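You operate a simulated robot arm through the tools that you are given. There is no shell and no other tool. Be economical: measure what you need, move in short steps, check, and stop when the job is done.

You are at the controls of a simulated two-armed robot. One attempt, no reset.

TASK
Hold the small grey pail on the aisle side of the sheet table steady with one hand and put the short purple cleat in it with the other. Put the blue plate in the cream tray. Fetch the tall yellow box and stand it on the top of the big blanks. Put the teal-banded duct on the top of the ledge of the wall shelving away on the low shelf under the damper. Shut the teal-handled drawer. Fetch the teal rubber block and set it on the top of the big blanks. Put the teal finger from the top of the near bench on the middle of the fit bench. Do these in any order. Set down upright: tall yellow box, teal-banded duct, teal finger.
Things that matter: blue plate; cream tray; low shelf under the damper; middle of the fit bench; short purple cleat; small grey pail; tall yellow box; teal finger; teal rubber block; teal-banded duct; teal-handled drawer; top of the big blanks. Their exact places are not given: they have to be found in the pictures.

It is judged by the outcome, as a careful person would: the job done as asked, and still so three seconds after it is handed in. It fails if anything else is knocked over, pushed out of place, dropped, spilled or broken. Flat cloth is picked up by pressing the open fingertips on it (5 to 10 N) and closing them slowly along it; thin cloth reads only 2 to 8 mm in the jaws.

THE ROBOT
Two 6-joint arms with two-finger grippers on one trunk, on a base that drives. Base frame: it is fixed to the floor where the robot stands at the start and does not move with it; the origin is under the middle of the robot, x ahead of it, y to its left, z up; the surface under the hand at the start is at about z = 800. Lengths are in mm, angles in degrees, forces in N, time in s.
The left shoulder is at the start at [70, 176, 1100], the right one opposite. With the tool pointing down near the work surface each hand reaches from about 480 to 800 mm from the robot's upright axis, wherever it stands, measured 20 degrees to its own side. Places, roughly: blue plate (8x2x11 cm) [-900, -4400, 1000]; cream tray (24x17x5 cm) [-800, -5300, 900]; low shelf under the damper [6300, -7500, 400]; middle of the fit bench [6300, -6300, 900]; short purple cleat (8x3x3 cm) [500, 200, 800]; small grey pail (14x14x12 cm) [3400, -400, 800]; tall yellow box (15x9x21 cm) [-800, -5600, 1000]; teal finger (8x7x13 cm) [3300, -7400, 900]; teal rubber block (8x5x4 cm) [1000, -5600, 900]; teal-banded duct [-750, -6250, 1000]; teal-handled drawer [-600, -6300, 800]; top of the big blanks [2100, -5600, 900]. Payload 2.45 kg a hand.
The TCP of each hand is the grasp point between the finger pads, 26 mm short of the fingertips. In the tool frame z runs along the fingers and y along their closing line. The gripper opens to 96 mm. The gripper's body begins 69 mm behind the TCP.
Orientation is that of the tool frame in the base frame, as a unit quaternion [w, x, y, z]. With the fingers straight down and closing along the base's y, the tool's x points along the base's -x, its y along +y and its z along -z.

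THE INTERFACE
- The arms move only by the tool apply_moves. It takes "left_motion", "right_motion" or both (then of equal length, played together; a hand with none holds still); each is one flat list of numbers, 7 for each row, row after row: the shift along the tool's x, y, z in cm, then the turn, a rotation vector about the tool's x, y, z in degrees, then the closure, from 0 (fully open) to 1 (shut). In form: [x, y, z, rx, ry, rz, hand, x, y, z, rx, ry, rz, hand, ...]. A call has 1 to 8 rows; each row is the pose to reach, as a shift and turn from the pose commanded when the call began, along the tool's axes at that moment. Each row takes 0.2 s and may step no farther than 50 mm and 8.6 degrees from the row before; otherwise, or with a gripper value out of range, the whole call is refused. Where a pose cannot be reached the arm comes as near as it can. A force on the tool above 40 N (or 10 N above the force at the start of the call, whichever is more), or a blocked arm, ends the call early, and 0.2 s more pass. Each finger halts on what it meets, pressing with about 45 N; the grip force reading is that of the motor and also rises with nothing between the fingers. The clock runs only during rows and for 0.2 s after the last one: add rows that repeat a pose to give the fingers time. It gives the time, the measured TCP pose, the force on the tool (base axes), the opening and the grip force at its end, in the units of the frame above (readings bear some noise), with the torque about the TCP (base axes, N m) and any sound that the robot's microphone picked up, and new pictures: "views" is both (left out), scene, wrist or none (wrist: the cameras of the hands that moved).
- Cameras (640 x 400 px; columns grow to the right, rows downward): "scene" is now at [119.3, 37.2, 1402.9]; the picture's right is [0.47, -0.88, 0.00], its down [-0.64, -0.34, -0.69] and it looks along [0.61, 0.33, -0.73] (base axes); focal length 283 px, centre (320, 200). "left" rides on the left gripper at [82, -3, -98] in its tool frame; the picture's right is [0.04, 1.00, 0.00], its down [-0.73, 0.03, -0.68] and it looks along [-0.68, 0.03, 0.73] (tool axes); focal length 256 px, centre (320, 200). "right" rides on the right gripper at [81, 3, -98] in its tool frame; the picture's right is [-0.04, 1.00, 0.00], its down [-0.73, -0.03, -0.68] and it looks along [-0.68, -0.03, 0.73] (tool axes); focal length 256 px, centre (320, 200).
- raise_lower(by): slides the trunk up (or, below 0, down) by that many mm; the arms and the scene camera ride with it, the base frame stays. It gives what a move gives, with no picture.
- steer(legs): drives the robot by 1 to 6 legs, each [ahead, left, turn to the left] in mm, mm and degrees, along the robot's own axes; the way and the turn of a leg run together, so that a leg with both is an arc; at most 1500 mm and 180 degrees a leg. The arms and the cameras ride along, it lands a little off, and it stops where it bumps. It gives what a move gives, and a new picture of the scene camera.
- head_to(pan, tilt): turns the head with the scene camera to pan (to the left, within 86 degrees either way) and tilt (down, from -29 to 69), counted from straight ahead of the robot. It gives what a move gives, and a new picture of the scene camera.
- pixel_to_xyz(camera, pixels): for up to 12 pixels [column, row] of the newest picture of that camera ("zoom" is the newest enlarged one), the place [x, y, z] in the base frame of the surface seen there, good to about 3 mm. No time passes.
- close_up(camera, box): a new picture of the part [left, top, right, bottom] of that camera's present view, enlarged. No time passes.
- hand_in(): hands the job in; it is judged then, once.

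Keep the steps short. Do not move on a guess: measure, check each grasp and each placing, and mend mistakes. In all there are 131 turns and 260 pictures (those below and enlarged ones count). Leave the grippers open and the arms clear of the work at the hand-in unless told otherwise, and finish with a single line.

The tools are called after "Call:" as name(argument=value, ...) on one line, values as JSON. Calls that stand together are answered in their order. apply_moves: Moves the arms, as the interface text tells. Its arguments: {"type":"object","properties":{"left_motion":{"type":"array"},"right_motion":{"type":"array"},"views":{"type":"string","enum":["both","scene","wrist","none"]}},"required":[]} The other tools are called the same way: raise_lower (by) slides the trunk up or down; steer (legs) drives the base; head_to (pan, tilt) turns the head that bears the scene camera; pixel_to_xyz (camera, pixels) gives the place of the surface under pixels of a picture; close_up (camera, box) takes an enlarged picture of a part of a camera's view; hand_in () hands the job in.

At the start:

```text
t: 0.0
left_ee_pos: [412.5, 421.0, 1009.2]
left_tool_rot: [0.0, 0.0, 1.0, 0.0]
left_wrist_force: [-0.8, 1.2, -0.2]
left_moment: [-0.01, 0.02, 0.0]
left_finger_gap: 95.9
left_grip_force: 0.1
right_ee_pos: [646.4, -49.6, 984.8]
right_tool_rot: [-0.001, 0.01, 1.0, 0.008]
right_wrist_force: [-1.4, -0.1, -0.1]
right_moment: [-0.01, 0.0, 0.02]
right_finger_gap: 96.1
right_grip_force: 0.0
trunk travel left (down, up): [-584.0, 256.0]
robot x, y, heading: [-0.4, 2.6, -0.2]
head pan, tilt: [28.3, 46.5]
```

scene: 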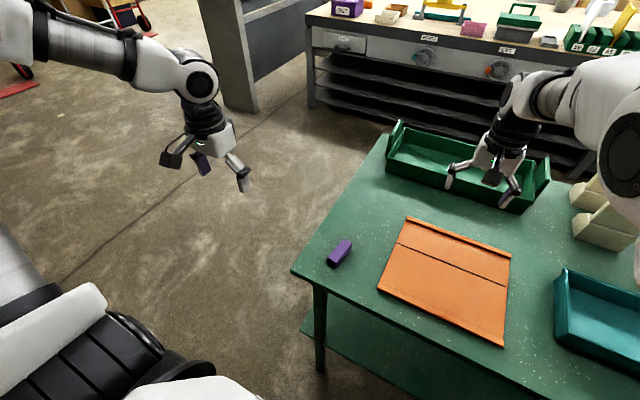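
right: 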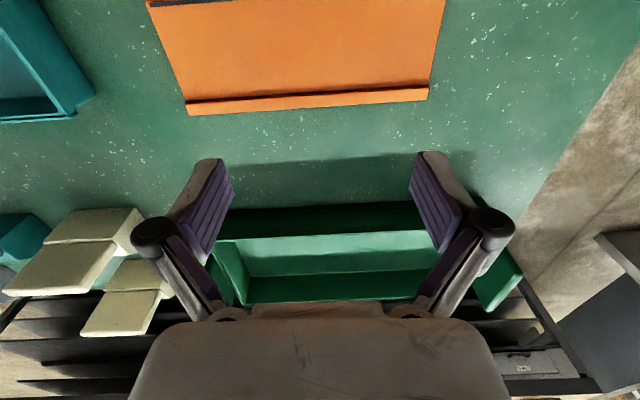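
left: 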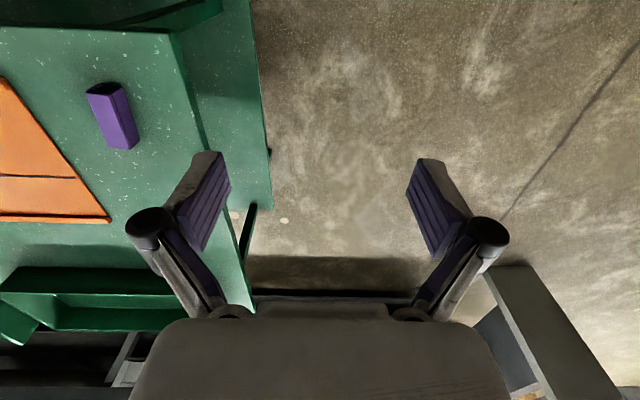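

I see the purple cleat at scene (340,253). First I measure it along with the table.

Call:
pixel_to_xyz(camera="scene", pixels=[[333, 262], [346, 242], [340, 252], [352, 246], [335, 268], [320, 240], [360, 265]])

Call:
close_up(camera="scene", box=[290, 200, 410, 290])

```text
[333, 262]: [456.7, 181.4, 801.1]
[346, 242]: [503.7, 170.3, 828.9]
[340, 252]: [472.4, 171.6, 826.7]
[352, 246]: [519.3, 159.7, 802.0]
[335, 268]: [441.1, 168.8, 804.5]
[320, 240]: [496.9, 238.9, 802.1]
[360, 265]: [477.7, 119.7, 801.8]
```

```text
4.44 times, centred on (350, 245) of scene
```

zoom: 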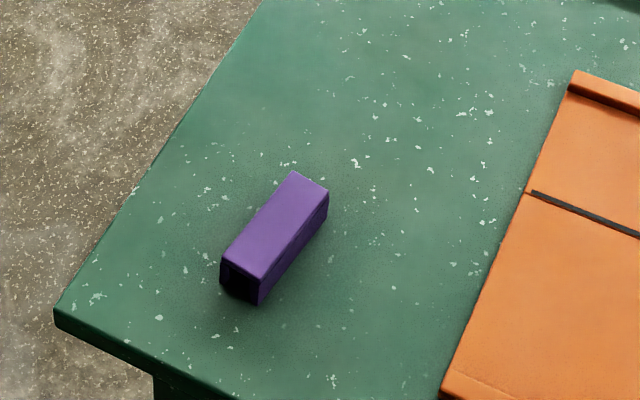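

I measure the cleat's top corners in the zoom, at (296,173), (327,190), (222,262), (258,277).

Call:
pixel_to_xyz(camera="zoom", pixels=[[295, 177], [323, 192], [226, 259], [257, 273], [275, 225]])

```text
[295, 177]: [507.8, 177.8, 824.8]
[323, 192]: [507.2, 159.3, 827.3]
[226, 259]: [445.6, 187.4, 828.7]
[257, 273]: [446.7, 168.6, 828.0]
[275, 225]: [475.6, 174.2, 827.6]
```

The cleat's centre is about (477,173.5), its axis turned -9°, its top at 828 and the table at 802. I bring the left hand over it, still high.

Call:
apply_moves(left_motion=[-0.8, -3.1, 0.5, 0, 0, 1.1, 0, -1.6, -6.2, 1, 0, 0, 2.2, 0, -2.4, -9.3, 2, 0, 0, 3.3, 0, -3.2, -12.4, 3, 0, 0, 4.4, 0, -4.0, -15.5, 4, 0, 0, 5.5, 0, -4.8, -18.6, 5, 0, 0, 6.6, 0, -5.6, -21.7, 6, 0, 0, 7.7, 0, -6.45, -24.75, 7, 0, 0, 8.8, 0], views="wrist")

```text
t: 1.8
left_ee_pos: [477.9, 172.3, 939.6]
left_tool_rot: [0.0, 0.077, 0.997, 0.001]
left_wrist_force: [-0.2, -0.6, 0.5]
left_moment: [-0.01, 0.02, 0.02]
left_finger_gap: 96.0
left_grip_force: 0.0
right_ee_pos: [647.9, -52.0, 984.2]
right_tool_rot: [-0.002, 0.012, 1.0, 0.011]
right_wrist_force: [0.0, -0.4, 0.7]
right_moment: [0.08, 0.0, 0.0]
right_finger_gap: 96.1
right_grip_force: 0.2
trunk travel left (down, up): [-584.0, 256.0]
robot x, y, heading: [-4.8, 0.3, -0.2]
head pan, tilt: [28.3, 46.5]
```

left: 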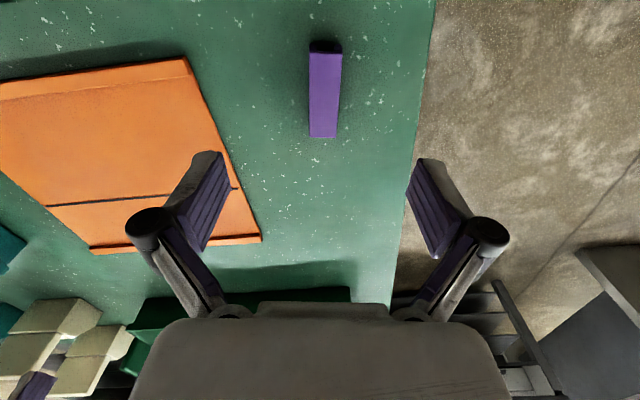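

The hand is aligned with the cleat. I go down 10.9 cm and close.

Call:
apply_moves(left_motion=[0, 0, 4, 0, 0, 0, 0, 0, 0, 7.5, 0, 0, 0, 0, 0, 0, 10.0, 0, 0, 0, 0, 0, 0, 10.9, 0, 0, 0, 0, 0, 0, 10.9, 0, 0, 0, 0.5, 0, 0, 10.9, 0, 0, 0, 1, 0, 0, 10.9, 0, 0, 0, 1, 0, 0, 10.9, 0, 0, 0, 1], views="wrist")

```text
t: 3.6
left_ee_pos: [478.0, 175.3, 830.7]
left_tool_rot: [0.0, 0.077, 0.997, 0.0]
left_wrist_force: [-0.4, -1.0, 0.3]
left_moment: [0.0, -0.03, 0.05]
left_finger_gap: 24.2
left_grip_force: 45.4
right_ee_pos: [648.3, -51.0, 984.8]
right_tool_rot: [-0.002, 0.011, 1.0, 0.009]
right_wrist_force: [0.0, -1.1, 0.3]
right_moment: [-0.01, 0.04, 0.01]
right_finger_gap: 95.6
right_grip_force: 0.0
trunk travel left (down, up): [-584.0, 256.0]
robot x, y, heading: [-0.7, 2.1, 0.3]
head pan, tilt: [28.3, 46.5]
```

left: 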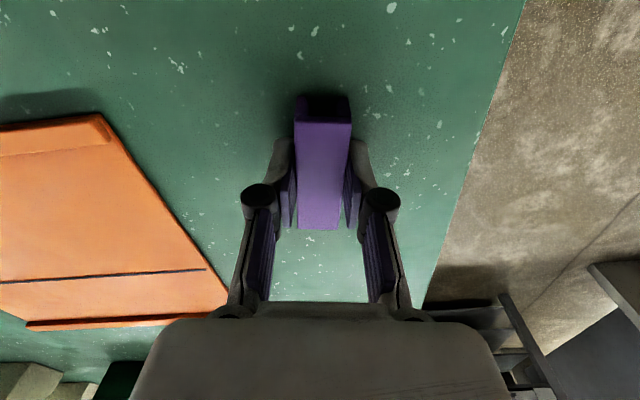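

Grasped (24 mm). I lift it clear and pull both hands back a little for driving.

Call:
apply_moves(left_motion=[0, 0, -4, 0, 0, 0, 1, 0, 0, -8, 0, 0, 0, 1, 0, 0.8, -12, 0, 0, 0, 1, 0, 2, -16, 0, 0, 0, 1, 0, 4, -19, 0, 0, 0, 1, 0, 6, -21, 0, 0, 0, 1], right_motion=[0, 0, -2, 0, 0, 0, 0, 2, 0, -4, 0, 0, 0, 0, 5, -2, -6, 0, 0, 0, 0, 8, -4, -7, 0, 0, 0, 0, 11, -6, -8, 0, 0, 0, 0, 14, -8, -8, 0, 0, 0, 0], views="none")

Call:
head_to(pan=0, tilt=20)

Call:
head_to(pan=-60, tilt=20)

Call:
head_to(pan=60, tilt=20)

```text
t: 4.5
left_ee_pos: [480.1, 189.0, 972.0]
left_tool_rot: [0.0, 0.077, 0.997, 0.0]
left_wrist_force: [0.2, -0.5, -0.8]
left_moment: [0.0, -0.03, -0.04]
left_finger_gap: 24.3
left_grip_force: 44.5
right_ee_pos: [563.6, -87.5, 949.9]
right_tool_rot: [-0.104, 0.022, 0.994, 0.022]
right_wrist_force: [-0.5, 0.2, 0.5]
right_moment: [-0.02, 0.02, 0.01]
right_finger_gap: 96.1
right_grip_force: 0.1
trunk travel left (down, up): [-584.0, 256.0]
robot x, y, heading: [0.8, -3.8, 0.1]
head pan, tilt: [28.3, 46.5]
stopped in row 4 (right hand): the arm was blocked; the commanded pose is now the measured one
```

```text
t: 5.5
left_ee_pos: [479.7, 187.7, 971.5]
left_tool_rot: [0.0, 0.076, 0.997, 0.0]
left_wrist_force: [-0.7, 0.9, -0.7]
left_moment: [0.02, 0.0, 0.0]
left_finger_gap: 24.3
left_grip_force: 45.0
right_ee_pos: [564.1, -86.4, 951.5]
right_tool_rot: [-0.103, 0.023, 0.994, 0.021]
right_wrist_force: [0.4, -0.8, 0.0]
right_moment: [-0.02, 0.01, 0.0]
right_finger_gap: 95.9
right_grip_force: 0.1
trunk travel left (down, up): [-584.0, 256.0]
robot x, y, heading: [-2.5, -0.2, 0.1]
head pan, tilt: [0.0, 20.0]
```

scene: 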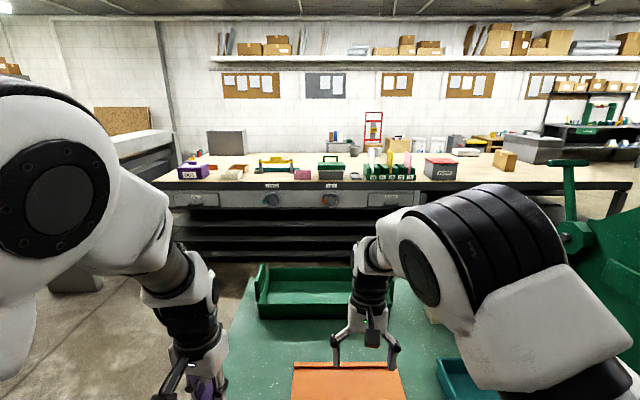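

```text
t: 6.8
left_ee_pos: [479.5, 189.1, 971.4]
left_tool_rot: [0.001, 0.077, 0.997, 0.0]
left_wrist_force: [-0.3, 0.7, -0.8]
left_moment: [-0.03, 0.0, -0.03]
left_finger_gap: 23.8
left_grip_force: 45.0
right_ee_pos: [564.6, -86.0, 951.1]
right_tool_rot: [-0.103, 0.023, 0.994, 0.022]
right_wrist_force: [0.2, -0.2, 0.0]
right_moment: [0.01, -0.02, 0.02]
right_finger_gap: 96.0
right_grip_force: 0.1
trunk travel left (down, up): [-584.0, 256.0]
robot x, y, heading: [4.9, -1.3, 0.3]
head pan, tilt: [-60.0, 20.0]
```

scene: 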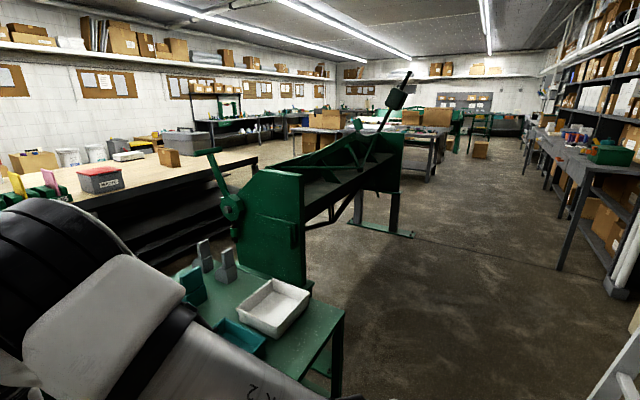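

```text
t: 8.8
left_ee_pos: [479.6, 188.4, 973.4]
left_tool_rot: [0.0, 0.077, 0.997, 0.001]
left_wrist_force: [-0.6, -0.5, -0.6]
left_moment: [0.01, 0.01, -0.01]
left_finger_gap: 23.8
left_grip_force: 45.1
right_ee_pos: [564.4, -86.8, 950.7]
right_tool_rot: [-0.104, 0.024, 0.994, 0.022]
right_wrist_force: [0.6, 0.1, -0.4]
right_moment: [0.0, -0.04, 0.0]
right_finger_gap: 96.0
right_grip_force: 0.0
trunk travel left (down, up): [-584.0, 256.0]
robot x, y, heading: [0.6, 2.2, -0.1]
head pan, tilt: [60.0, 20.0]
```

scene: 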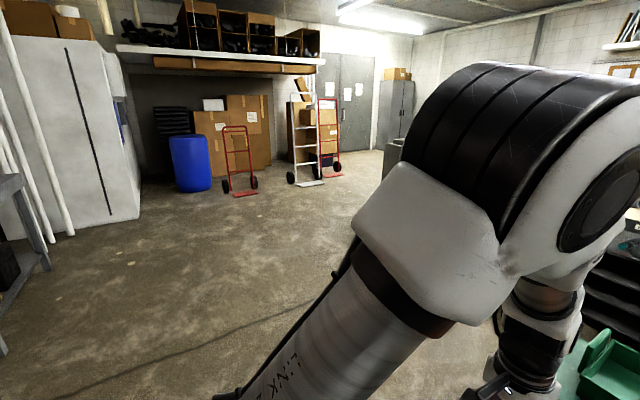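

I need a map, so I look at pan -35 and measure key points.

Call:
head_to(pan=-45, tilt=15)

```text
t: 10.6
left_ee_pos: [480.2, 188.2, 970.8]
left_tool_rot: [0.0, 0.077, 0.997, 0.0]
left_wrist_force: [0.8, -0.8, -0.6]
left_moment: [0.01, 0.02, 0.01]
left_finger_gap: 24.3
left_grip_force: 45.3
right_ee_pos: [564.3, -87.2, 950.5]
right_tool_rot: [-0.103, 0.023, 0.994, 0.021]
right_wrist_force: [-0.4, 0.0, 0.2]
right_moment: [0.04, 0.03, -0.02]
right_finger_gap: 95.8
right_grip_force: 0.0
trunk travel left (down, up): [-584.0, 256.0]
robot x, y, heading: [2.0, -1.7, 0.2]
head pan, tilt: [-45.0, 15.0]
```

scene: 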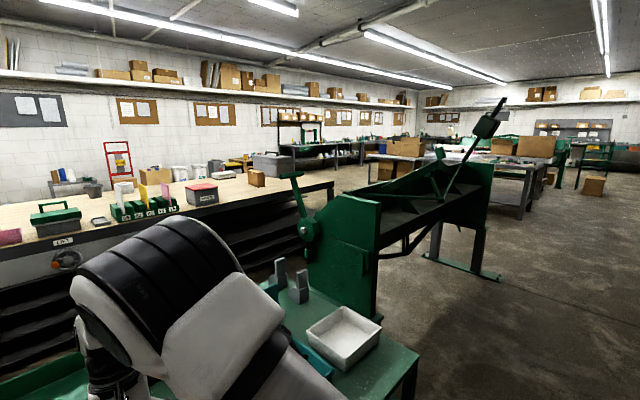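

Call:
pixel_to_xyz(camera="scene", pixels=[[195, 172], [90, 190], [205, 192], [255, 176], [325, 180], [225, 185], [52, 192], [410, 360], [300, 270], [460, 150], [445, 255], [500, 275]])

Call:
close_up(camera="scene", box=[250, 100, 640, 240])

Call:
close_up(camera="scene", box=[0, 120, 280, 240])

```text
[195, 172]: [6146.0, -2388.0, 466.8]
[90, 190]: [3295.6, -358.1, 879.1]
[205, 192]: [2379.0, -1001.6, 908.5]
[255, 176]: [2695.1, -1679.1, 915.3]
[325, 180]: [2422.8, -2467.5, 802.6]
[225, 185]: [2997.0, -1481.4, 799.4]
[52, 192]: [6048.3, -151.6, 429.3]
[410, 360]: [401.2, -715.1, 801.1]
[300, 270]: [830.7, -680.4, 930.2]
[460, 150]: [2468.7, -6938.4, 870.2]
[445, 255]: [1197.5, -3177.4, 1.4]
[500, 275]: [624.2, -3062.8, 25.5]
```

```text
1.64 times, centred on (445, 170) of scene
```

zoom: 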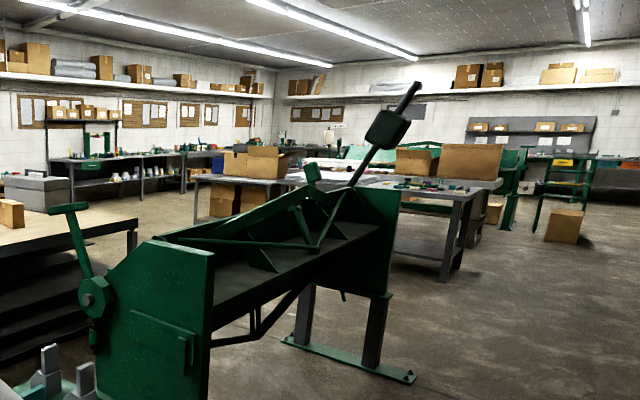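

```text
2.29 times, centred on (140, 180) of scene
```

zoom: 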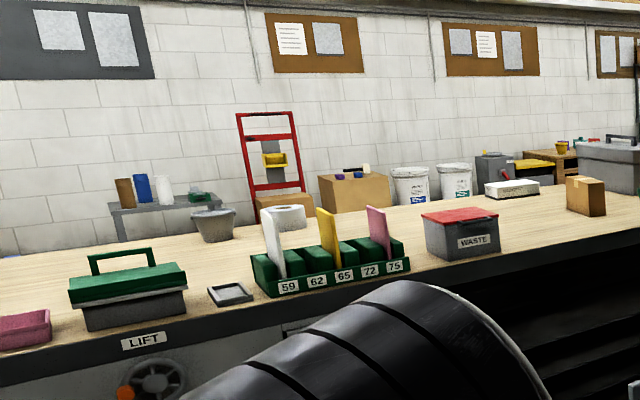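

The pail (zoom 212,222; about (3300,-360)) is at the far side of the long table. I check the left-hand passage.

Call:
head_to(pan=25, tilt=15)

```text
t: 12.0
left_ee_pos: [479.7, 188.7, 971.5]
left_tool_rot: [0.001, 0.077, 0.997, 0.0]
left_wrist_force: [0.2, 0.4, -1.0]
left_moment: [0.03, -0.01, -0.02]
left_finger_gap: 24.0
left_grip_force: 44.8
right_ee_pos: [564.4, -87.5, 951.5]
right_tool_rot: [-0.103, 0.023, 0.994, 0.021]
right_wrist_force: [-0.3, 0.7, -0.5]
right_moment: [-0.01, 0.01, 0.02]
right_finger_gap: 96.1
right_grip_force: 0.0
trunk travel left (down, up): [-584.0, 256.0]
robot x, y, heading: [1.3, 0.0, 0.1]
head pan, tilt: [25.0, 15.0]
```

scene: 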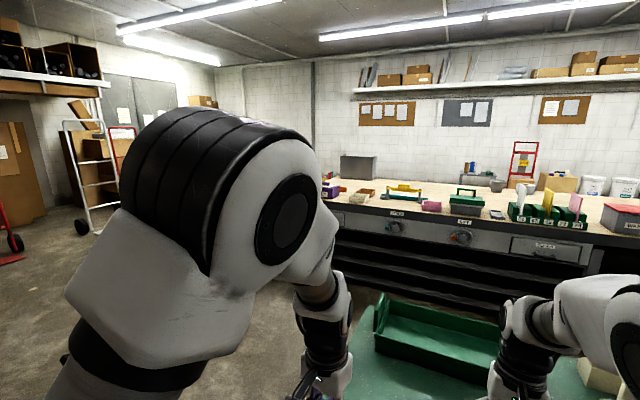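

Call:
pixel_to_xyz(camera="scene", pixels=[[325, 200], [340, 180], [343, 158], [375, 176], [326, 178], [330, 186], [500, 184], [55, 230], [262, 335], [320, 222], [450, 150], [170, 160]])

Call:
close_up(camera="scene", box=[300, 140, 640, 280])

```text
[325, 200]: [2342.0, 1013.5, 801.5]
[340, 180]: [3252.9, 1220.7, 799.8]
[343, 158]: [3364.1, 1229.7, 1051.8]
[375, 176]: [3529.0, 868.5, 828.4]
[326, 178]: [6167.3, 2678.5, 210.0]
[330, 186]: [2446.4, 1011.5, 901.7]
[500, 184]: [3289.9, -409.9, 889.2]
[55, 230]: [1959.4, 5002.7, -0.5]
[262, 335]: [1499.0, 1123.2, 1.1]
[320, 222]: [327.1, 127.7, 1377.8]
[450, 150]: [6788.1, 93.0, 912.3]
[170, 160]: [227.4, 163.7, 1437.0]
```

```text
1.88 times, centred on (470, 210) of scene
```

zoom: 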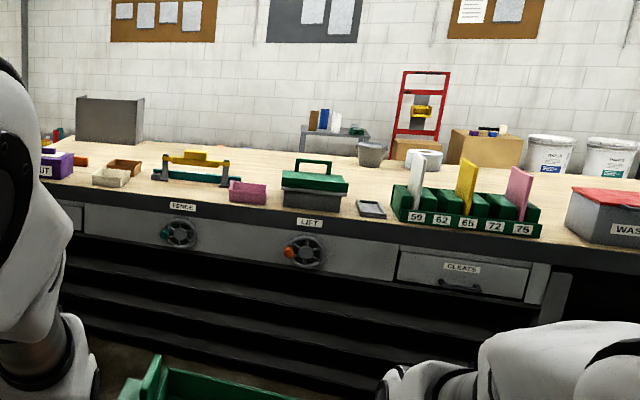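

The left passage is hard to judge; the right is wider. I look straight right to check the aisle.

Call:
head_to(pan=-86, tilt=20)

```text
t: 13.9
left_ee_pos: [479.7, 187.5, 971.8]
left_tool_rot: [0.0, 0.077, 0.997, 0.0]
left_wrist_force: [0.3, 0.0, -1.2]
left_moment: [-0.04, -0.04, -0.02]
left_finger_gap: 23.7
left_grip_force: 45.1
right_ee_pos: [564.4, -86.9, 951.1]
right_tool_rot: [-0.103, 0.023, 0.994, 0.021]
right_wrist_force: [0.2, 0.6, 0.1]
right_moment: [0.01, 0.02, -0.01]
right_finger_gap: 95.9
right_grip_force: 0.0
trunk travel left (down, up): [-584.0, 256.0]
robot x, y, heading: [0.7, 0.3, 0.0]
head pan, tilt: [-85.9, 20.0]
```

scene: 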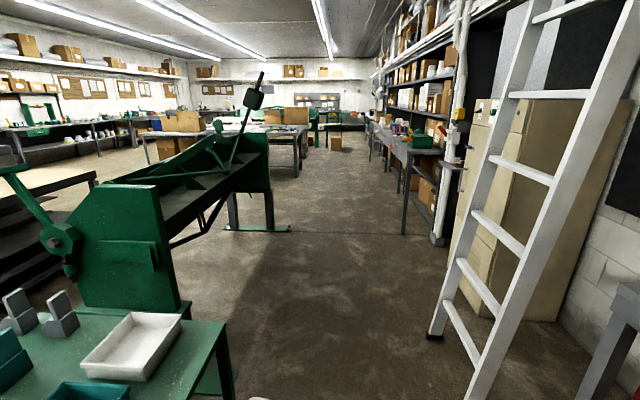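

Call:
pixel_to_xyz(camera="scene", pixels=[[435, 335], [405, 232], [290, 230], [255, 215], [232, 375], [300, 270], [180, 310], [372, 160], [270, 160], [335, 150], [300, 175], [480, 385]])

Call:
close_up(camera="scene", box=[240, 60, 480, 220])

```text
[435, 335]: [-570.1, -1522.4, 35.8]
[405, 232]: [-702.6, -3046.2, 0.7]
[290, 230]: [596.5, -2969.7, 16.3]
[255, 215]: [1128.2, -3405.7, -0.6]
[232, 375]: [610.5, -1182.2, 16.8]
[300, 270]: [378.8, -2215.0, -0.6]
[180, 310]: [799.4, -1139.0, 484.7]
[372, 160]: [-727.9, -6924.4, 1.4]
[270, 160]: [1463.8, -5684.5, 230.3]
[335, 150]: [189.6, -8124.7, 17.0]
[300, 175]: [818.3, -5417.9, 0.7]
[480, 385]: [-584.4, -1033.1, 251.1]
```

```text
2.50 times, centred on (360, 140) of scene
```

zoom: 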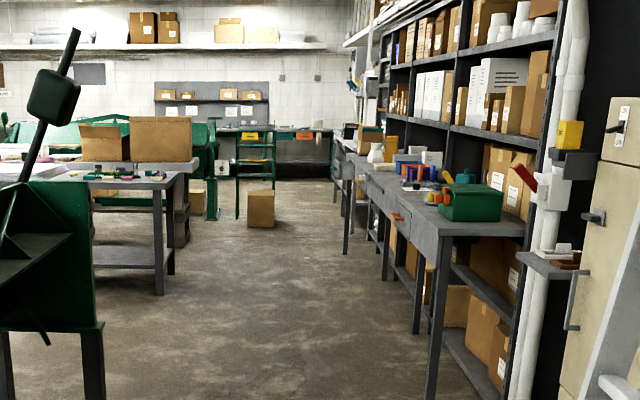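

The aisle is clear around x≈0 between the brake's foot (x≈600) and the ladder (x≈-570). The crossing lane is near y≈-4100. I turn right and drive there with the head ahead.

Call:
head_to(pan=0, tilt=20)

Call:
steer(legs=[[0, 0, -90], [1500, 0, 0], [1500, 0, 0], [1100, 0, 0]])

```text
t: 15.5
left_ee_pos: [479.6, 189.3, 970.8]
left_tool_rot: [-0.001, 0.077, 0.997, 0.001]
left_wrist_force: [0.0, 0.4, -0.4]
left_moment: [0.02, 0.01, -0.01]
left_finger_gap: 24.0
left_grip_force: 45.0
right_ee_pos: [563.2, -86.7, 950.2]
right_tool_rot: [-0.104, 0.023, 0.994, 0.021]
right_wrist_force: [-0.4, 0.0, 0.0]
right_moment: [-0.01, 0.0, -0.01]
right_finger_gap: 95.8
right_grip_force: 0.0
trunk travel left (down, up): [-584.0, 256.0]
robot x, y, heading: [-0.7, 0.1, 0.0]
head pan, tilt: [0.0, 20.0]
```

scene: 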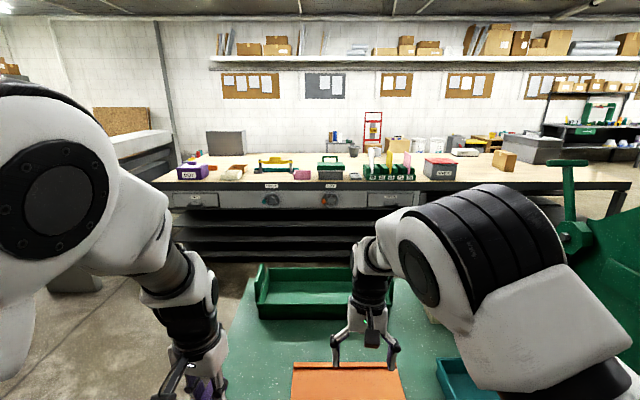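

```text
t: 39.0
left_ee_pos: [317.4, -4573.6, 970.9]
left_tool_rot: [0.0, 0.749, 0.663, 0.0]
left_wrist_force: [0.9, 0.0, -0.8]
left_moment: [-0.03, -0.02, 0.0]
left_finger_gap: 24.3
left_grip_force: 45.0
right_ee_pos: [46.4, -4667.5, 950.7]
right_tool_rot: [-0.06, 0.708, 0.698, 0.087]
right_wrist_force: [-0.1, 0.1, 0.4]
right_moment: [0.01, -0.05, 0.03]
right_finger_gap: 96.0
right_grip_force: 0.1
trunk travel left (down, up): [-584.0, 256.0]
robot x, y, heading: [117.4, -4101.4, -88.0]
head pan, tilt: [0.0, 20.0]
```

scene: 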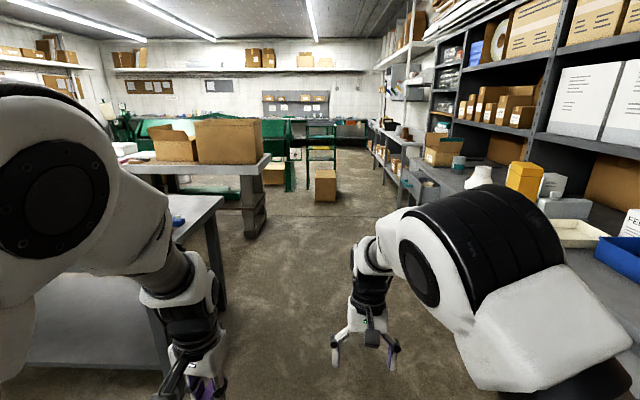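

I'm at (117,-4101) with the table close on the left. I measure table edges for the crossing lane.

Call:
pixel_to_xyz(camera="scene", pixels=[[222, 198], [165, 365], [215, 300], [270, 160], [60, 290], [580, 232], [525, 178], [457, 168], [484, 175], [20, 365]])

Call:
head_to(pan=80, tilt=25)

```text
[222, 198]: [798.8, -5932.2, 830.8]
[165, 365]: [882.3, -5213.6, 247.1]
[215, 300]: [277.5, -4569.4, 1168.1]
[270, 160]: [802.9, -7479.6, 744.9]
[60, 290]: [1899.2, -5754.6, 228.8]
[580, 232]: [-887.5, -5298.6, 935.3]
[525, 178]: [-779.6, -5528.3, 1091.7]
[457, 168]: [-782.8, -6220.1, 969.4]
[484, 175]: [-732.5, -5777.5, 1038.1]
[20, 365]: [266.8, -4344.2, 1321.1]
```

```text
t: 40.5
left_ee_pos: [317.8, -4575.1, 971.2]
left_tool_rot: [0.0, 0.748, 0.664, -0.001]
left_wrist_force: [-0.6, -0.5, -0.3]
left_moment: [0.0, 0.03, 0.02]
left_finger_gap: 24.0
left_grip_force: 44.9
right_ee_pos: [45.5, -4667.6, 951.4]
right_tool_rot: [-0.059, 0.708, 0.698, 0.087]
right_wrist_force: [-0.1, 0.2, -0.7]
right_moment: [-0.05, -0.01, 0.01]
right_finger_gap: 96.0
right_grip_force: 0.1
trunk travel left (down, up): [-584.0, 256.0]
robot x, y, heading: [113.4, -4102.4, -88.1]
head pan, tilt: [80.0, 25.0]
```

scene: 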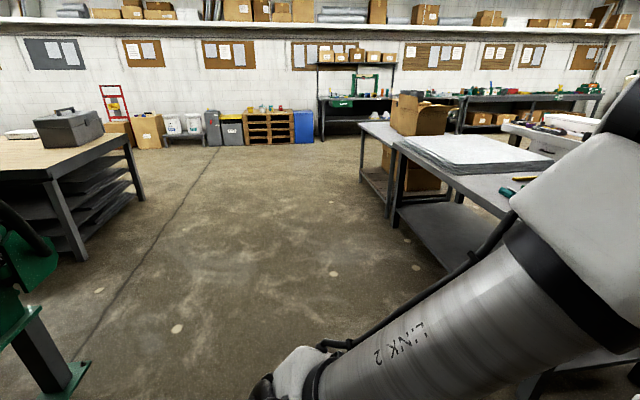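

The lane is wide open. I turn left, drive 4.3 m along +x and then strafe left behind the long table.

Call:
steer(legs=[[0, 0, 88], [1500, 0, 0], [1500, 0, 0], [1300, 0, 0], [0, 1500, 0], [0, 1500, 0]])

```text
t: 79.0
left_ee_pos: [4757.6, -697.7, 970.4]
left_tool_rot: [0.0, 0.061, 0.998, 0.0]
left_wrist_force: [-0.2, -0.6, 0.1]
left_moment: [-0.04, 0.01, 0.01]
left_finger_gap: 24.0
left_grip_force: 44.4
right_ee_pos: [4851.2, -970.2, 951.3]
right_tool_rot: [-0.104, 0.007, 0.994, 0.02]
right_wrist_force: [0.7, 0.3, 0.5]
right_moment: [0.05, 0.0, 0.0]
right_finger_gap: 96.1
right_grip_force: 0.0
trunk travel left (down, up): [-584.0, 256.0]
robot x, y, heading: [4285.3, -904.2, 2.2]
head pan, tilt: [80.0, 25.0]
```

scene: 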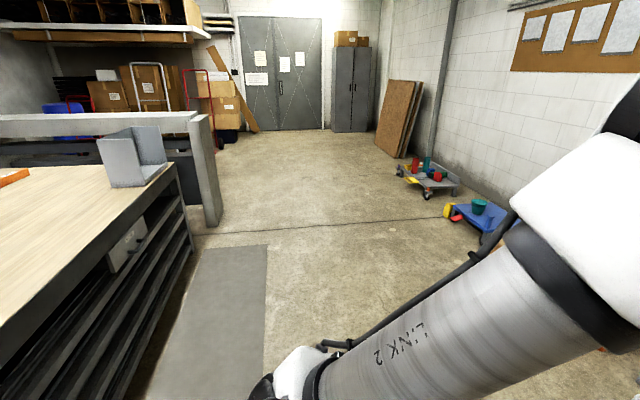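

I measure the table's edge before turning.

Call:
pixel_to_xyz(camera="scene", pixels=[[170, 168], [100, 240], [30, 320], [60, 210], [10, 300]])

Call:
head_to(pan=0, tilt=35)

Call:
steer(legs=[[0, 0, 178], [0, -500, 0]])

```text
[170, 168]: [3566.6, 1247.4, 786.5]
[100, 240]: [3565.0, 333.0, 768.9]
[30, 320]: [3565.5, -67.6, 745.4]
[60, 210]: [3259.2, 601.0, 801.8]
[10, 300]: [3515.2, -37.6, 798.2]
```

```text
t: 80.5
left_ee_pos: [4758.1, -697.1, 970.9]
left_tool_rot: [0.0, 0.061, 0.998, 0.0]
left_wrist_force: [-0.3, 0.0, 0.0]
left_moment: [-0.01, 0.0, -0.02]
left_finger_gap: 23.9
left_grip_force: 44.7
right_ee_pos: [4850.9, -969.7, 950.9]
right_tool_rot: [-0.104, 0.008, 0.994, 0.02]
right_wrist_force: [-0.2, -1.0, 0.6]
right_moment: [0.01, 0.02, -0.01]
right_finger_gap: 96.2
right_grip_force: 0.0
trunk travel left (down, up): [-584.0, 256.0]
robot x, y, heading: [4285.9, -902.2, 1.7]
head pan, tilt: [0.0, 35.0]
```

scene: 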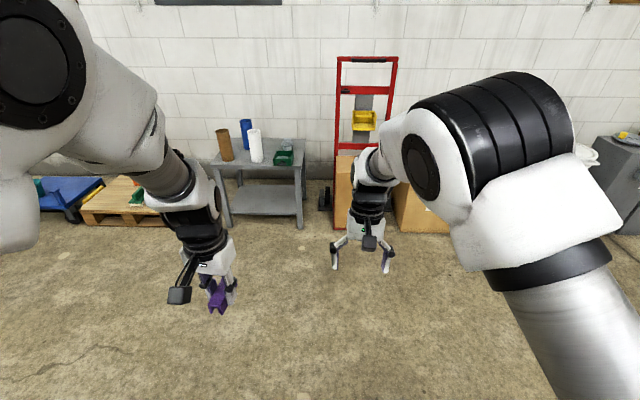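

```text
t: 90.8
left_ee_pos: [3806.5, -575.0, 971.5]
left_tool_rot: [0.0, 0.997, -0.081, 0.0]
left_wrist_force: [-0.7, 0.4, -0.9]
left_moment: [0.0, 0.01, -0.01]
left_finger_gap: 23.6
left_grip_force: 45.2
right_ee_pos: [3725.8, -298.2, 950.9]
right_tool_rot: [0.023, 0.994, -0.027, 0.103]
right_wrist_force: [-0.1, 0.6, 0.3]
right_moment: [-0.01, -0.01, -0.01]
right_finger_gap: 96.3
right_grip_force: 0.0
trunk travel left (down, up): [-584.0, 256.0]
robot x, y, heading: [4289.9, -389.4, 179.6]
head pan, tilt: [0.0, 35.0]
```

scene: 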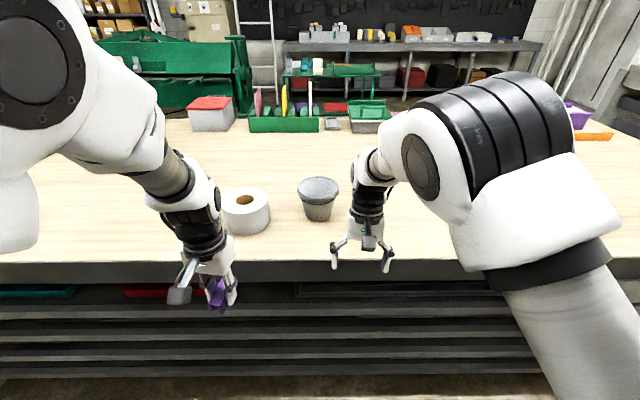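

I zoom on the pail and measure it.

Call:
close_up(camera="scene", box=[200, 155, 360, 255])

Call:
pixel_to_xyz(camera="scene", pixels=[[318, 179], [318, 194], [300, 187], [337, 187], [318, 188], [318, 219], [318, 206], [245, 190], [246, 232], [272, 205], [330, 250]])

```text
4.00 times, centred on (280, 205) of scene
```

zoom: 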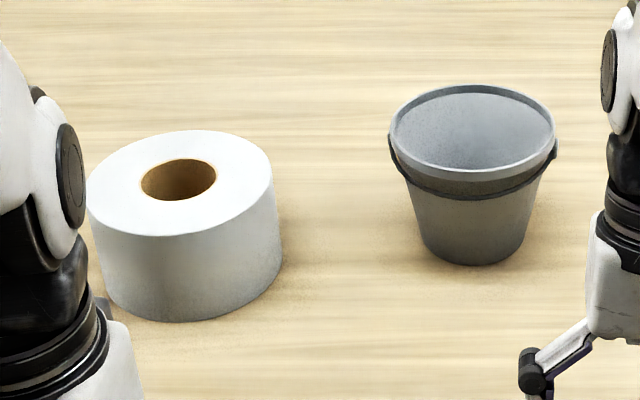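

```text
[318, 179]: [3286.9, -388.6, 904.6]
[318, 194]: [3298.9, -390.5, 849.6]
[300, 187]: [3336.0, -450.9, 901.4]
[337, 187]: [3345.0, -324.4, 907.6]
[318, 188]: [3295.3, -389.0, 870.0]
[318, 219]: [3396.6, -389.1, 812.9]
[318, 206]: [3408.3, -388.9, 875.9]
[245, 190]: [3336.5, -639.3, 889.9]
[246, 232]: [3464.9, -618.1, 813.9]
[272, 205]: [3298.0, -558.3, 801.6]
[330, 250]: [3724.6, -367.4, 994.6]
```

The pail is open, with its rim at z≈907 and centre ≈(3345,-388). The table's edge is at x=3566. I raise the trunk 100 and drive up closer.

Call:
raise_lower(by=100)

Call:
head_to(pan=0, tilt=50)

Call:
steer(legs=[[315, 0, 0]])

```text
t: 92.1
left_ee_pos: [3805.8, -574.6, 1070.8]
left_tool_rot: [0.0, 0.997, -0.081, -0.001]
left_wrist_force: [-0.4, 0.1, -0.5]
left_moment: [-0.01, -0.02, -0.03]
left_finger_gap: 24.0
left_grip_force: 45.1
right_ee_pos: [3725.0, -298.5, 1050.2]
right_tool_rot: [0.022, 0.994, -0.029, 0.104]
right_wrist_force: [0.1, -0.1, -0.5]
right_moment: [0.01, -0.06, 0.01]
right_finger_gap: 96.1
right_grip_force: 0.1
trunk travel left (down, up): [-684.0, 156.0]
robot x, y, heading: [4290.3, -390.4, 179.4]
head pan, tilt: [0.0, 35.0]
```

```text
t: 92.8
left_ee_pos: [3806.6, -575.4, 1070.6]
left_tool_rot: [-0.001, 0.997, -0.081, 0.0]
left_wrist_force: [0.1, 0.0, -0.5]
left_moment: [0.01, 0.02, -0.03]
left_finger_gap: 23.8
left_grip_force: 45.1
right_ee_pos: [3725.4, -299.3, 1050.8]
right_tool_rot: [0.023, 0.994, -0.028, 0.104]
right_wrist_force: [0.4, 0.1, -0.5]
right_moment: [-0.02, 0.0, 0.01]
right_finger_gap: 96.0
right_grip_force: 0.0
trunk travel left (down, up): [-684.0, 156.0]
robot x, y, heading: [4288.1, -393.0, 179.4]
head pan, tilt: [0.0, 50.0]
```

scene: 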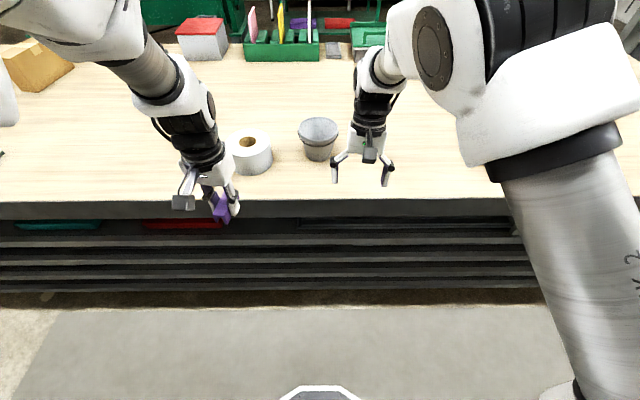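

```text
t: 95.0
left_ee_pos: [3492.0, -570.3, 1072.2]
left_tool_rot: [0.0, 0.997, -0.081, 0.0]
left_wrist_force: [-0.3, 0.1, -0.6]
left_moment: [0.0, -0.03, 0.0]
left_finger_gap: 23.7
left_grip_force: 45.1
right_ee_pos: [3410.3, -294.0, 1051.8]
right_tool_rot: [0.023, 0.994, -0.03, 0.103]
right_wrist_force: [-0.1, -0.3, -0.2]
right_moment: [0.0, 0.01, -0.02]
right_finger_gap: 96.0
right_grip_force: 0.0
trunk travel left (down, up): [-684.0, 156.0]
robot x, y, heading: [3974.9, -390.3, 179.3]
head pan, tilt: [0.0, 50.0]
```

scene: 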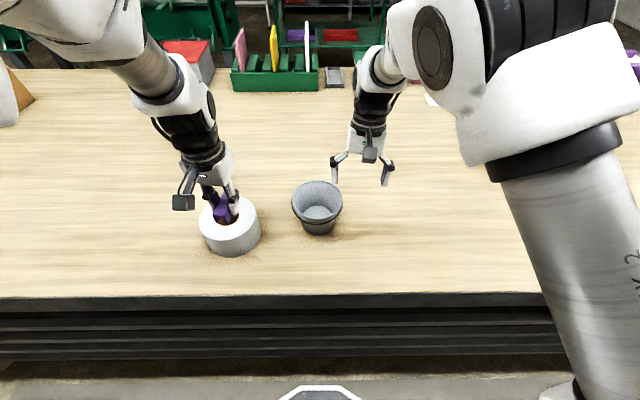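

Now I measure the pail exactly from the closer view.

Call:
close_up(camera="scene", box=[260, 160, 388, 240])

Call:
pixel_to_xyz(camera="zoom", pixels=[[165, 195], [405, 195], [285, 112], [285, 250], [285, 258], [290, 210], [280, 160], [280, 230], [205, 132], [378, 132]])

```text
5.00 times, centred on (324, 200) of scene
```

zoom: 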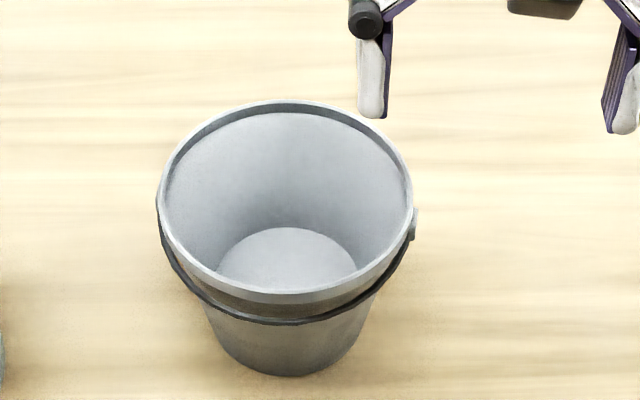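

```text
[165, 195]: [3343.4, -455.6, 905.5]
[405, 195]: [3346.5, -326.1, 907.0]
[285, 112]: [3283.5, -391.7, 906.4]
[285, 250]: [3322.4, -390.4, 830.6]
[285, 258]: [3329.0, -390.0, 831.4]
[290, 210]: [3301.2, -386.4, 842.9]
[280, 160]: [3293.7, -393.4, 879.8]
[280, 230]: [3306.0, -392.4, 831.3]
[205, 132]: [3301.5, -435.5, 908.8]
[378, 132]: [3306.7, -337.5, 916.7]
```

The pail's rim centre is (3346,-391), rim z 907, inner floor z≈831, and the bail hangs toward the robot. I'll grip its wall on the far right side with the right hand tilted outward. First I bring it above with the fingers half open.

Call:
apply_moves(right_motion=[-2.04, 0.1, -0.07, -2.28, -0.82, -5.8, 0.25, -4.09, 0.2, -0.14, -4.57, -1.63, -11.6, 0.45, -6.13, 0.3, -0.2, -6.85, -2.45, -17.4, 0.45, -8.17, 0.39, -0.27, -9.13, -3.27, -23.2, 0.45, -10.2, 0.49, -0.34, -11.4, -4.08, -29.0, 0.45, -12.26, 0.59, -0.41, -13.7, -4.9, -34.8, 0.45])

```text
t: 96.4
left_ee_pos: [3489.3, -569.5, 1071.1]
left_tool_rot: [0.0, 0.997, -0.082, 0.001]
left_wrist_force: [0.7, 0.5, -1.5]
left_moment: [-0.01, -0.03, 0.0]
left_finger_gap: 23.9
left_grip_force: 44.8
right_ee_pos: [3289.7, -293.6, 1029.5]
right_tool_rot: [0.168, 0.95, 0.257, 0.047]
right_wrist_force: [0.9, 0.1, -0.6]
right_moment: [-0.02, -0.03, 0.01]
right_finger_gap: 52.8
right_grip_force: 0.0
trunk travel left (down, up): [-684.0, 156.0]
robot x, y, heading: [3976.9, -384.5, 179.4]
head pan, tilt: [0.0, 50.0]
```

scene: 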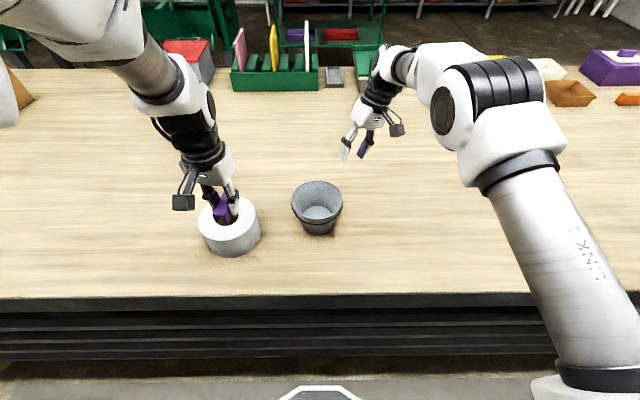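
right: 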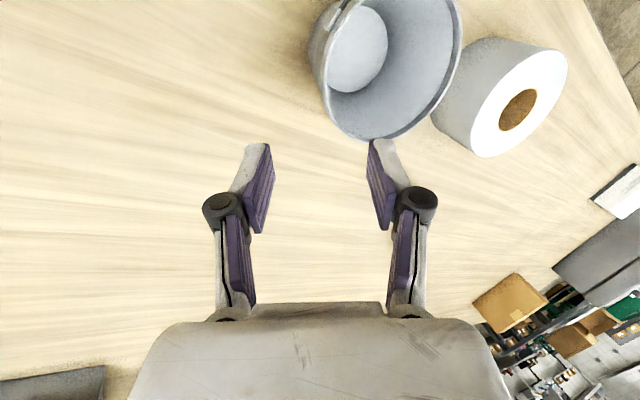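

The orientation is right. I go down 9 cm along the fingers and check before straddling the rim.

Call:
apply_moves(right_motion=[0, 0, 3, 0, 0, 0, 0.45, 0, 0, 6, 0, 0, 0, 0.45, 0, 0, 9, 0, 0, 0, 0.45])

Call:
close_up(camera="scene", box=[250, 120, 410, 240])

```text
t: 97.2
left_ee_pos: [3491.2, -571.3, 1071.6]
left_tool_rot: [0.0, 0.997, -0.082, 0.001]
left_wrist_force: [-0.7, 0.3, -0.6]
left_moment: [0.03, 0.01, 0.02]
left_finger_gap: 23.8
left_grip_force: 45.1
right_ee_pos: [3306.4, -320.2, 945.5]
right_tool_rot: [0.168, 0.951, 0.256, 0.045]
right_wrist_force: [-0.8, -1.2, -0.3]
right_moment: [0.02, -0.02, 0.01]
right_finger_gap: 52.6
right_grip_force: 0.0
trunk travel left (down, up): [-684.0, 156.0]
robot x, y, heading: [3974.0, -386.1, 179.0]
head pan, tilt: [0.0, 50.0]
```

scene: 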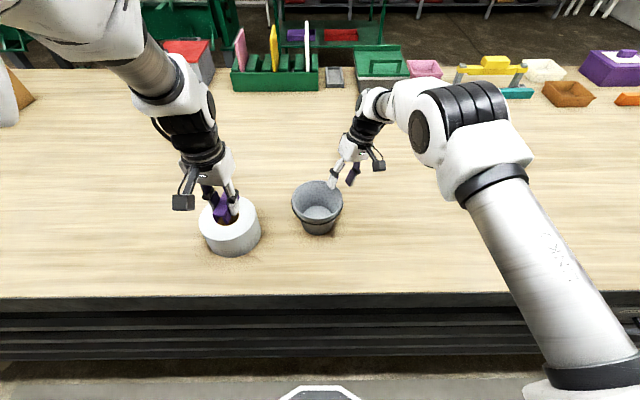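
right: 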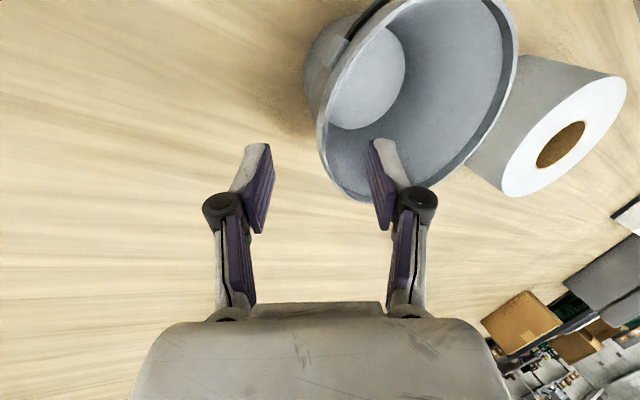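

```text
3.33 times, centred on (330, 180) of scene
```

zoom: 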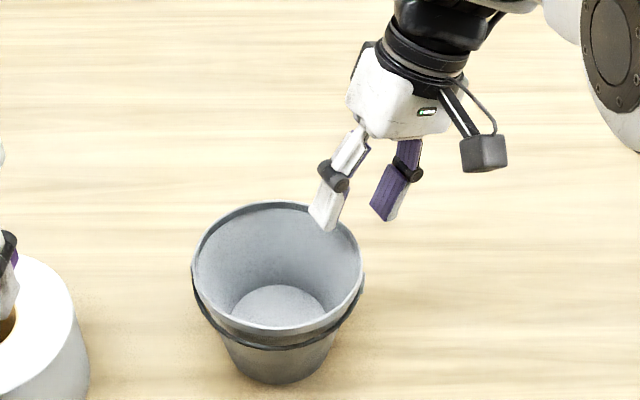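

The inner finger is inside the rim and the outer one outside. I go down 5.7 cm more, then close gently.

Call:
apply_moves(right_motion=[0, 0, 3, 0, 0, 0, 0.45, 0, 0, 5.7, 0, 0, 0, 0.45, 0, 0, 5.7, 0, 0, 0, 0.6, 0, 0, 5.7, 0, 0, 0, 0.75, 0, 0, 5.7, 0, 0, 0, 0.9, 0, 0, 5.7, 0, 0, 0, 1, 0, 0, 5.7, 0, 0, 0, 1])

Call:
close_up(camera="scene", box=[250, 120, 410, 240])

```text
t: 98.8
left_ee_pos: [3491.3, -571.8, 1070.8]
left_tool_rot: [0.0, 0.997, -0.081, 0.001]
left_wrist_force: [0.7, 0.9, -0.3]
left_moment: [-0.04, 0.0, 0.01]
left_finger_gap: 23.7
left_grip_force: 44.8
right_ee_pos: [3313.5, -336.2, 890.6]
right_tool_rot: [0.166, 0.951, 0.256, 0.046]
right_wrist_force: [-0.3, 0.7, -0.7]
right_moment: [0.12, 0.06, -0.01]
right_finger_gap: 6.1
right_grip_force: 32.6
trunk travel left (down, up): [-684.0, 156.0]
robot x, y, heading: [3968.6, -387.1, 179.4]
head pan, tilt: [0.0, 50.0]
```

scene: 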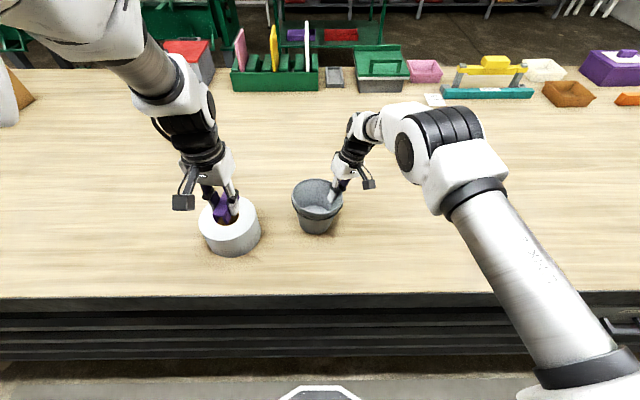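
right: 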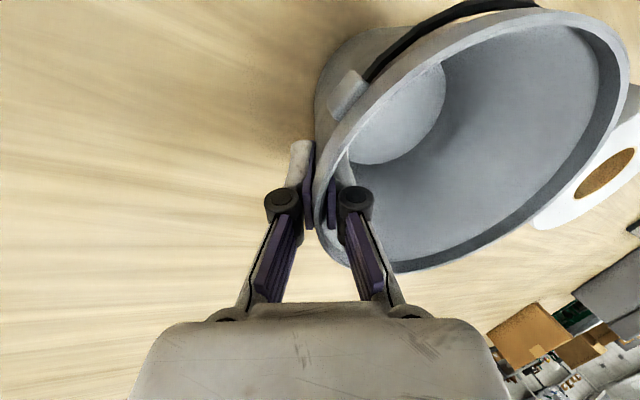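

```text
3.33 times, centred on (330, 180) of scene
```

zoom: 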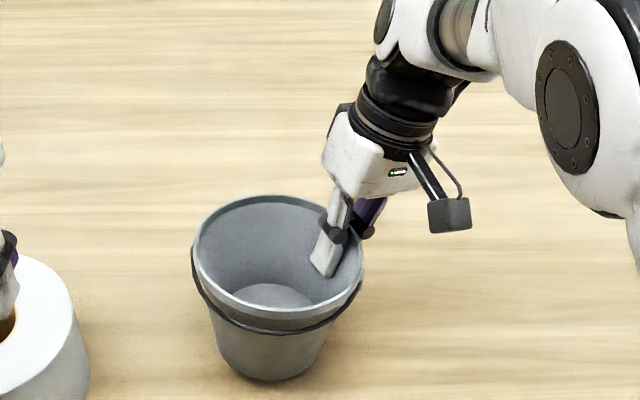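

The right hand holds the pail wall (6 mm, 33 N). I bring the left hand with the cleat over the pail's centre.

Call:
apply_moves(left_motion=[-2.8, -2.5, 0, 0, 0, 0, 1, -5.6, -5, 0, 0, 0, 0, 1, -8.4, -7.5, 0, 0, 0, 0, 1, -11.2, -10, 0, 0, 0, 0, 1, -14, -12.5, 0, 0, 0, 0, 1, -16.75, -15, 0, 0, 0, 0, 1, -16.75, -15, 4, 0, 0, 0, 1])

Call:
close_up(camera="scene", box=[250, 120, 410, 240])

```text
t: 100.4
left_ee_pos: [3325.6, -426.3, 1033.6]
left_tool_rot: [-0.008, 0.997, -0.072, 0.0]
left_wrist_force: [0.5, 0.3, 0.1]
left_moment: [0.0, -0.02, 0.01]
left_finger_gap: 23.9
left_grip_force: 44.7
left hand out of reach, approached as far as the arm can: row 4, 5, 6, 7
right_ee_pos: [3313.1, -336.1, 891.7]
right_tool_rot: [0.168, 0.951, 0.256, 0.048]
right_wrist_force: [-1.0, 0.1, -0.2]
right_moment: [0.07, 0.04, 0.02]
right_finger_gap: 6.0
right_grip_force: 32.4
trunk travel left (down, up): [-684.0, 156.0]
robot x, y, heading: [3971.8, -385.1, 179.4]
head pan, tilt: [0.0, 50.0]
```

scene: 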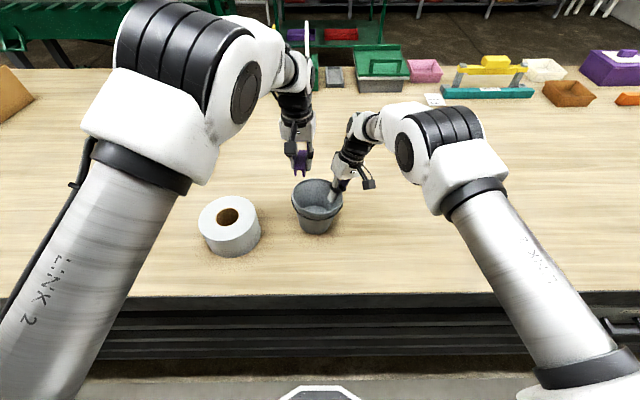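
left: 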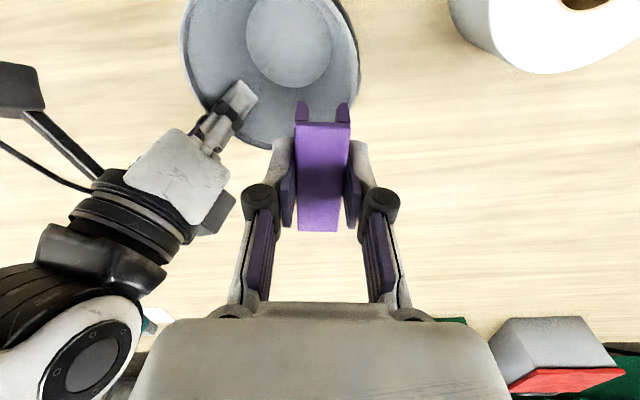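

```text
3.33 times, centred on (330, 180) of scene
```

zoom: 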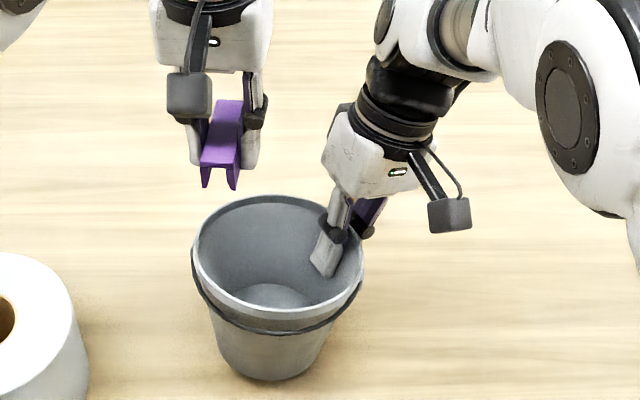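

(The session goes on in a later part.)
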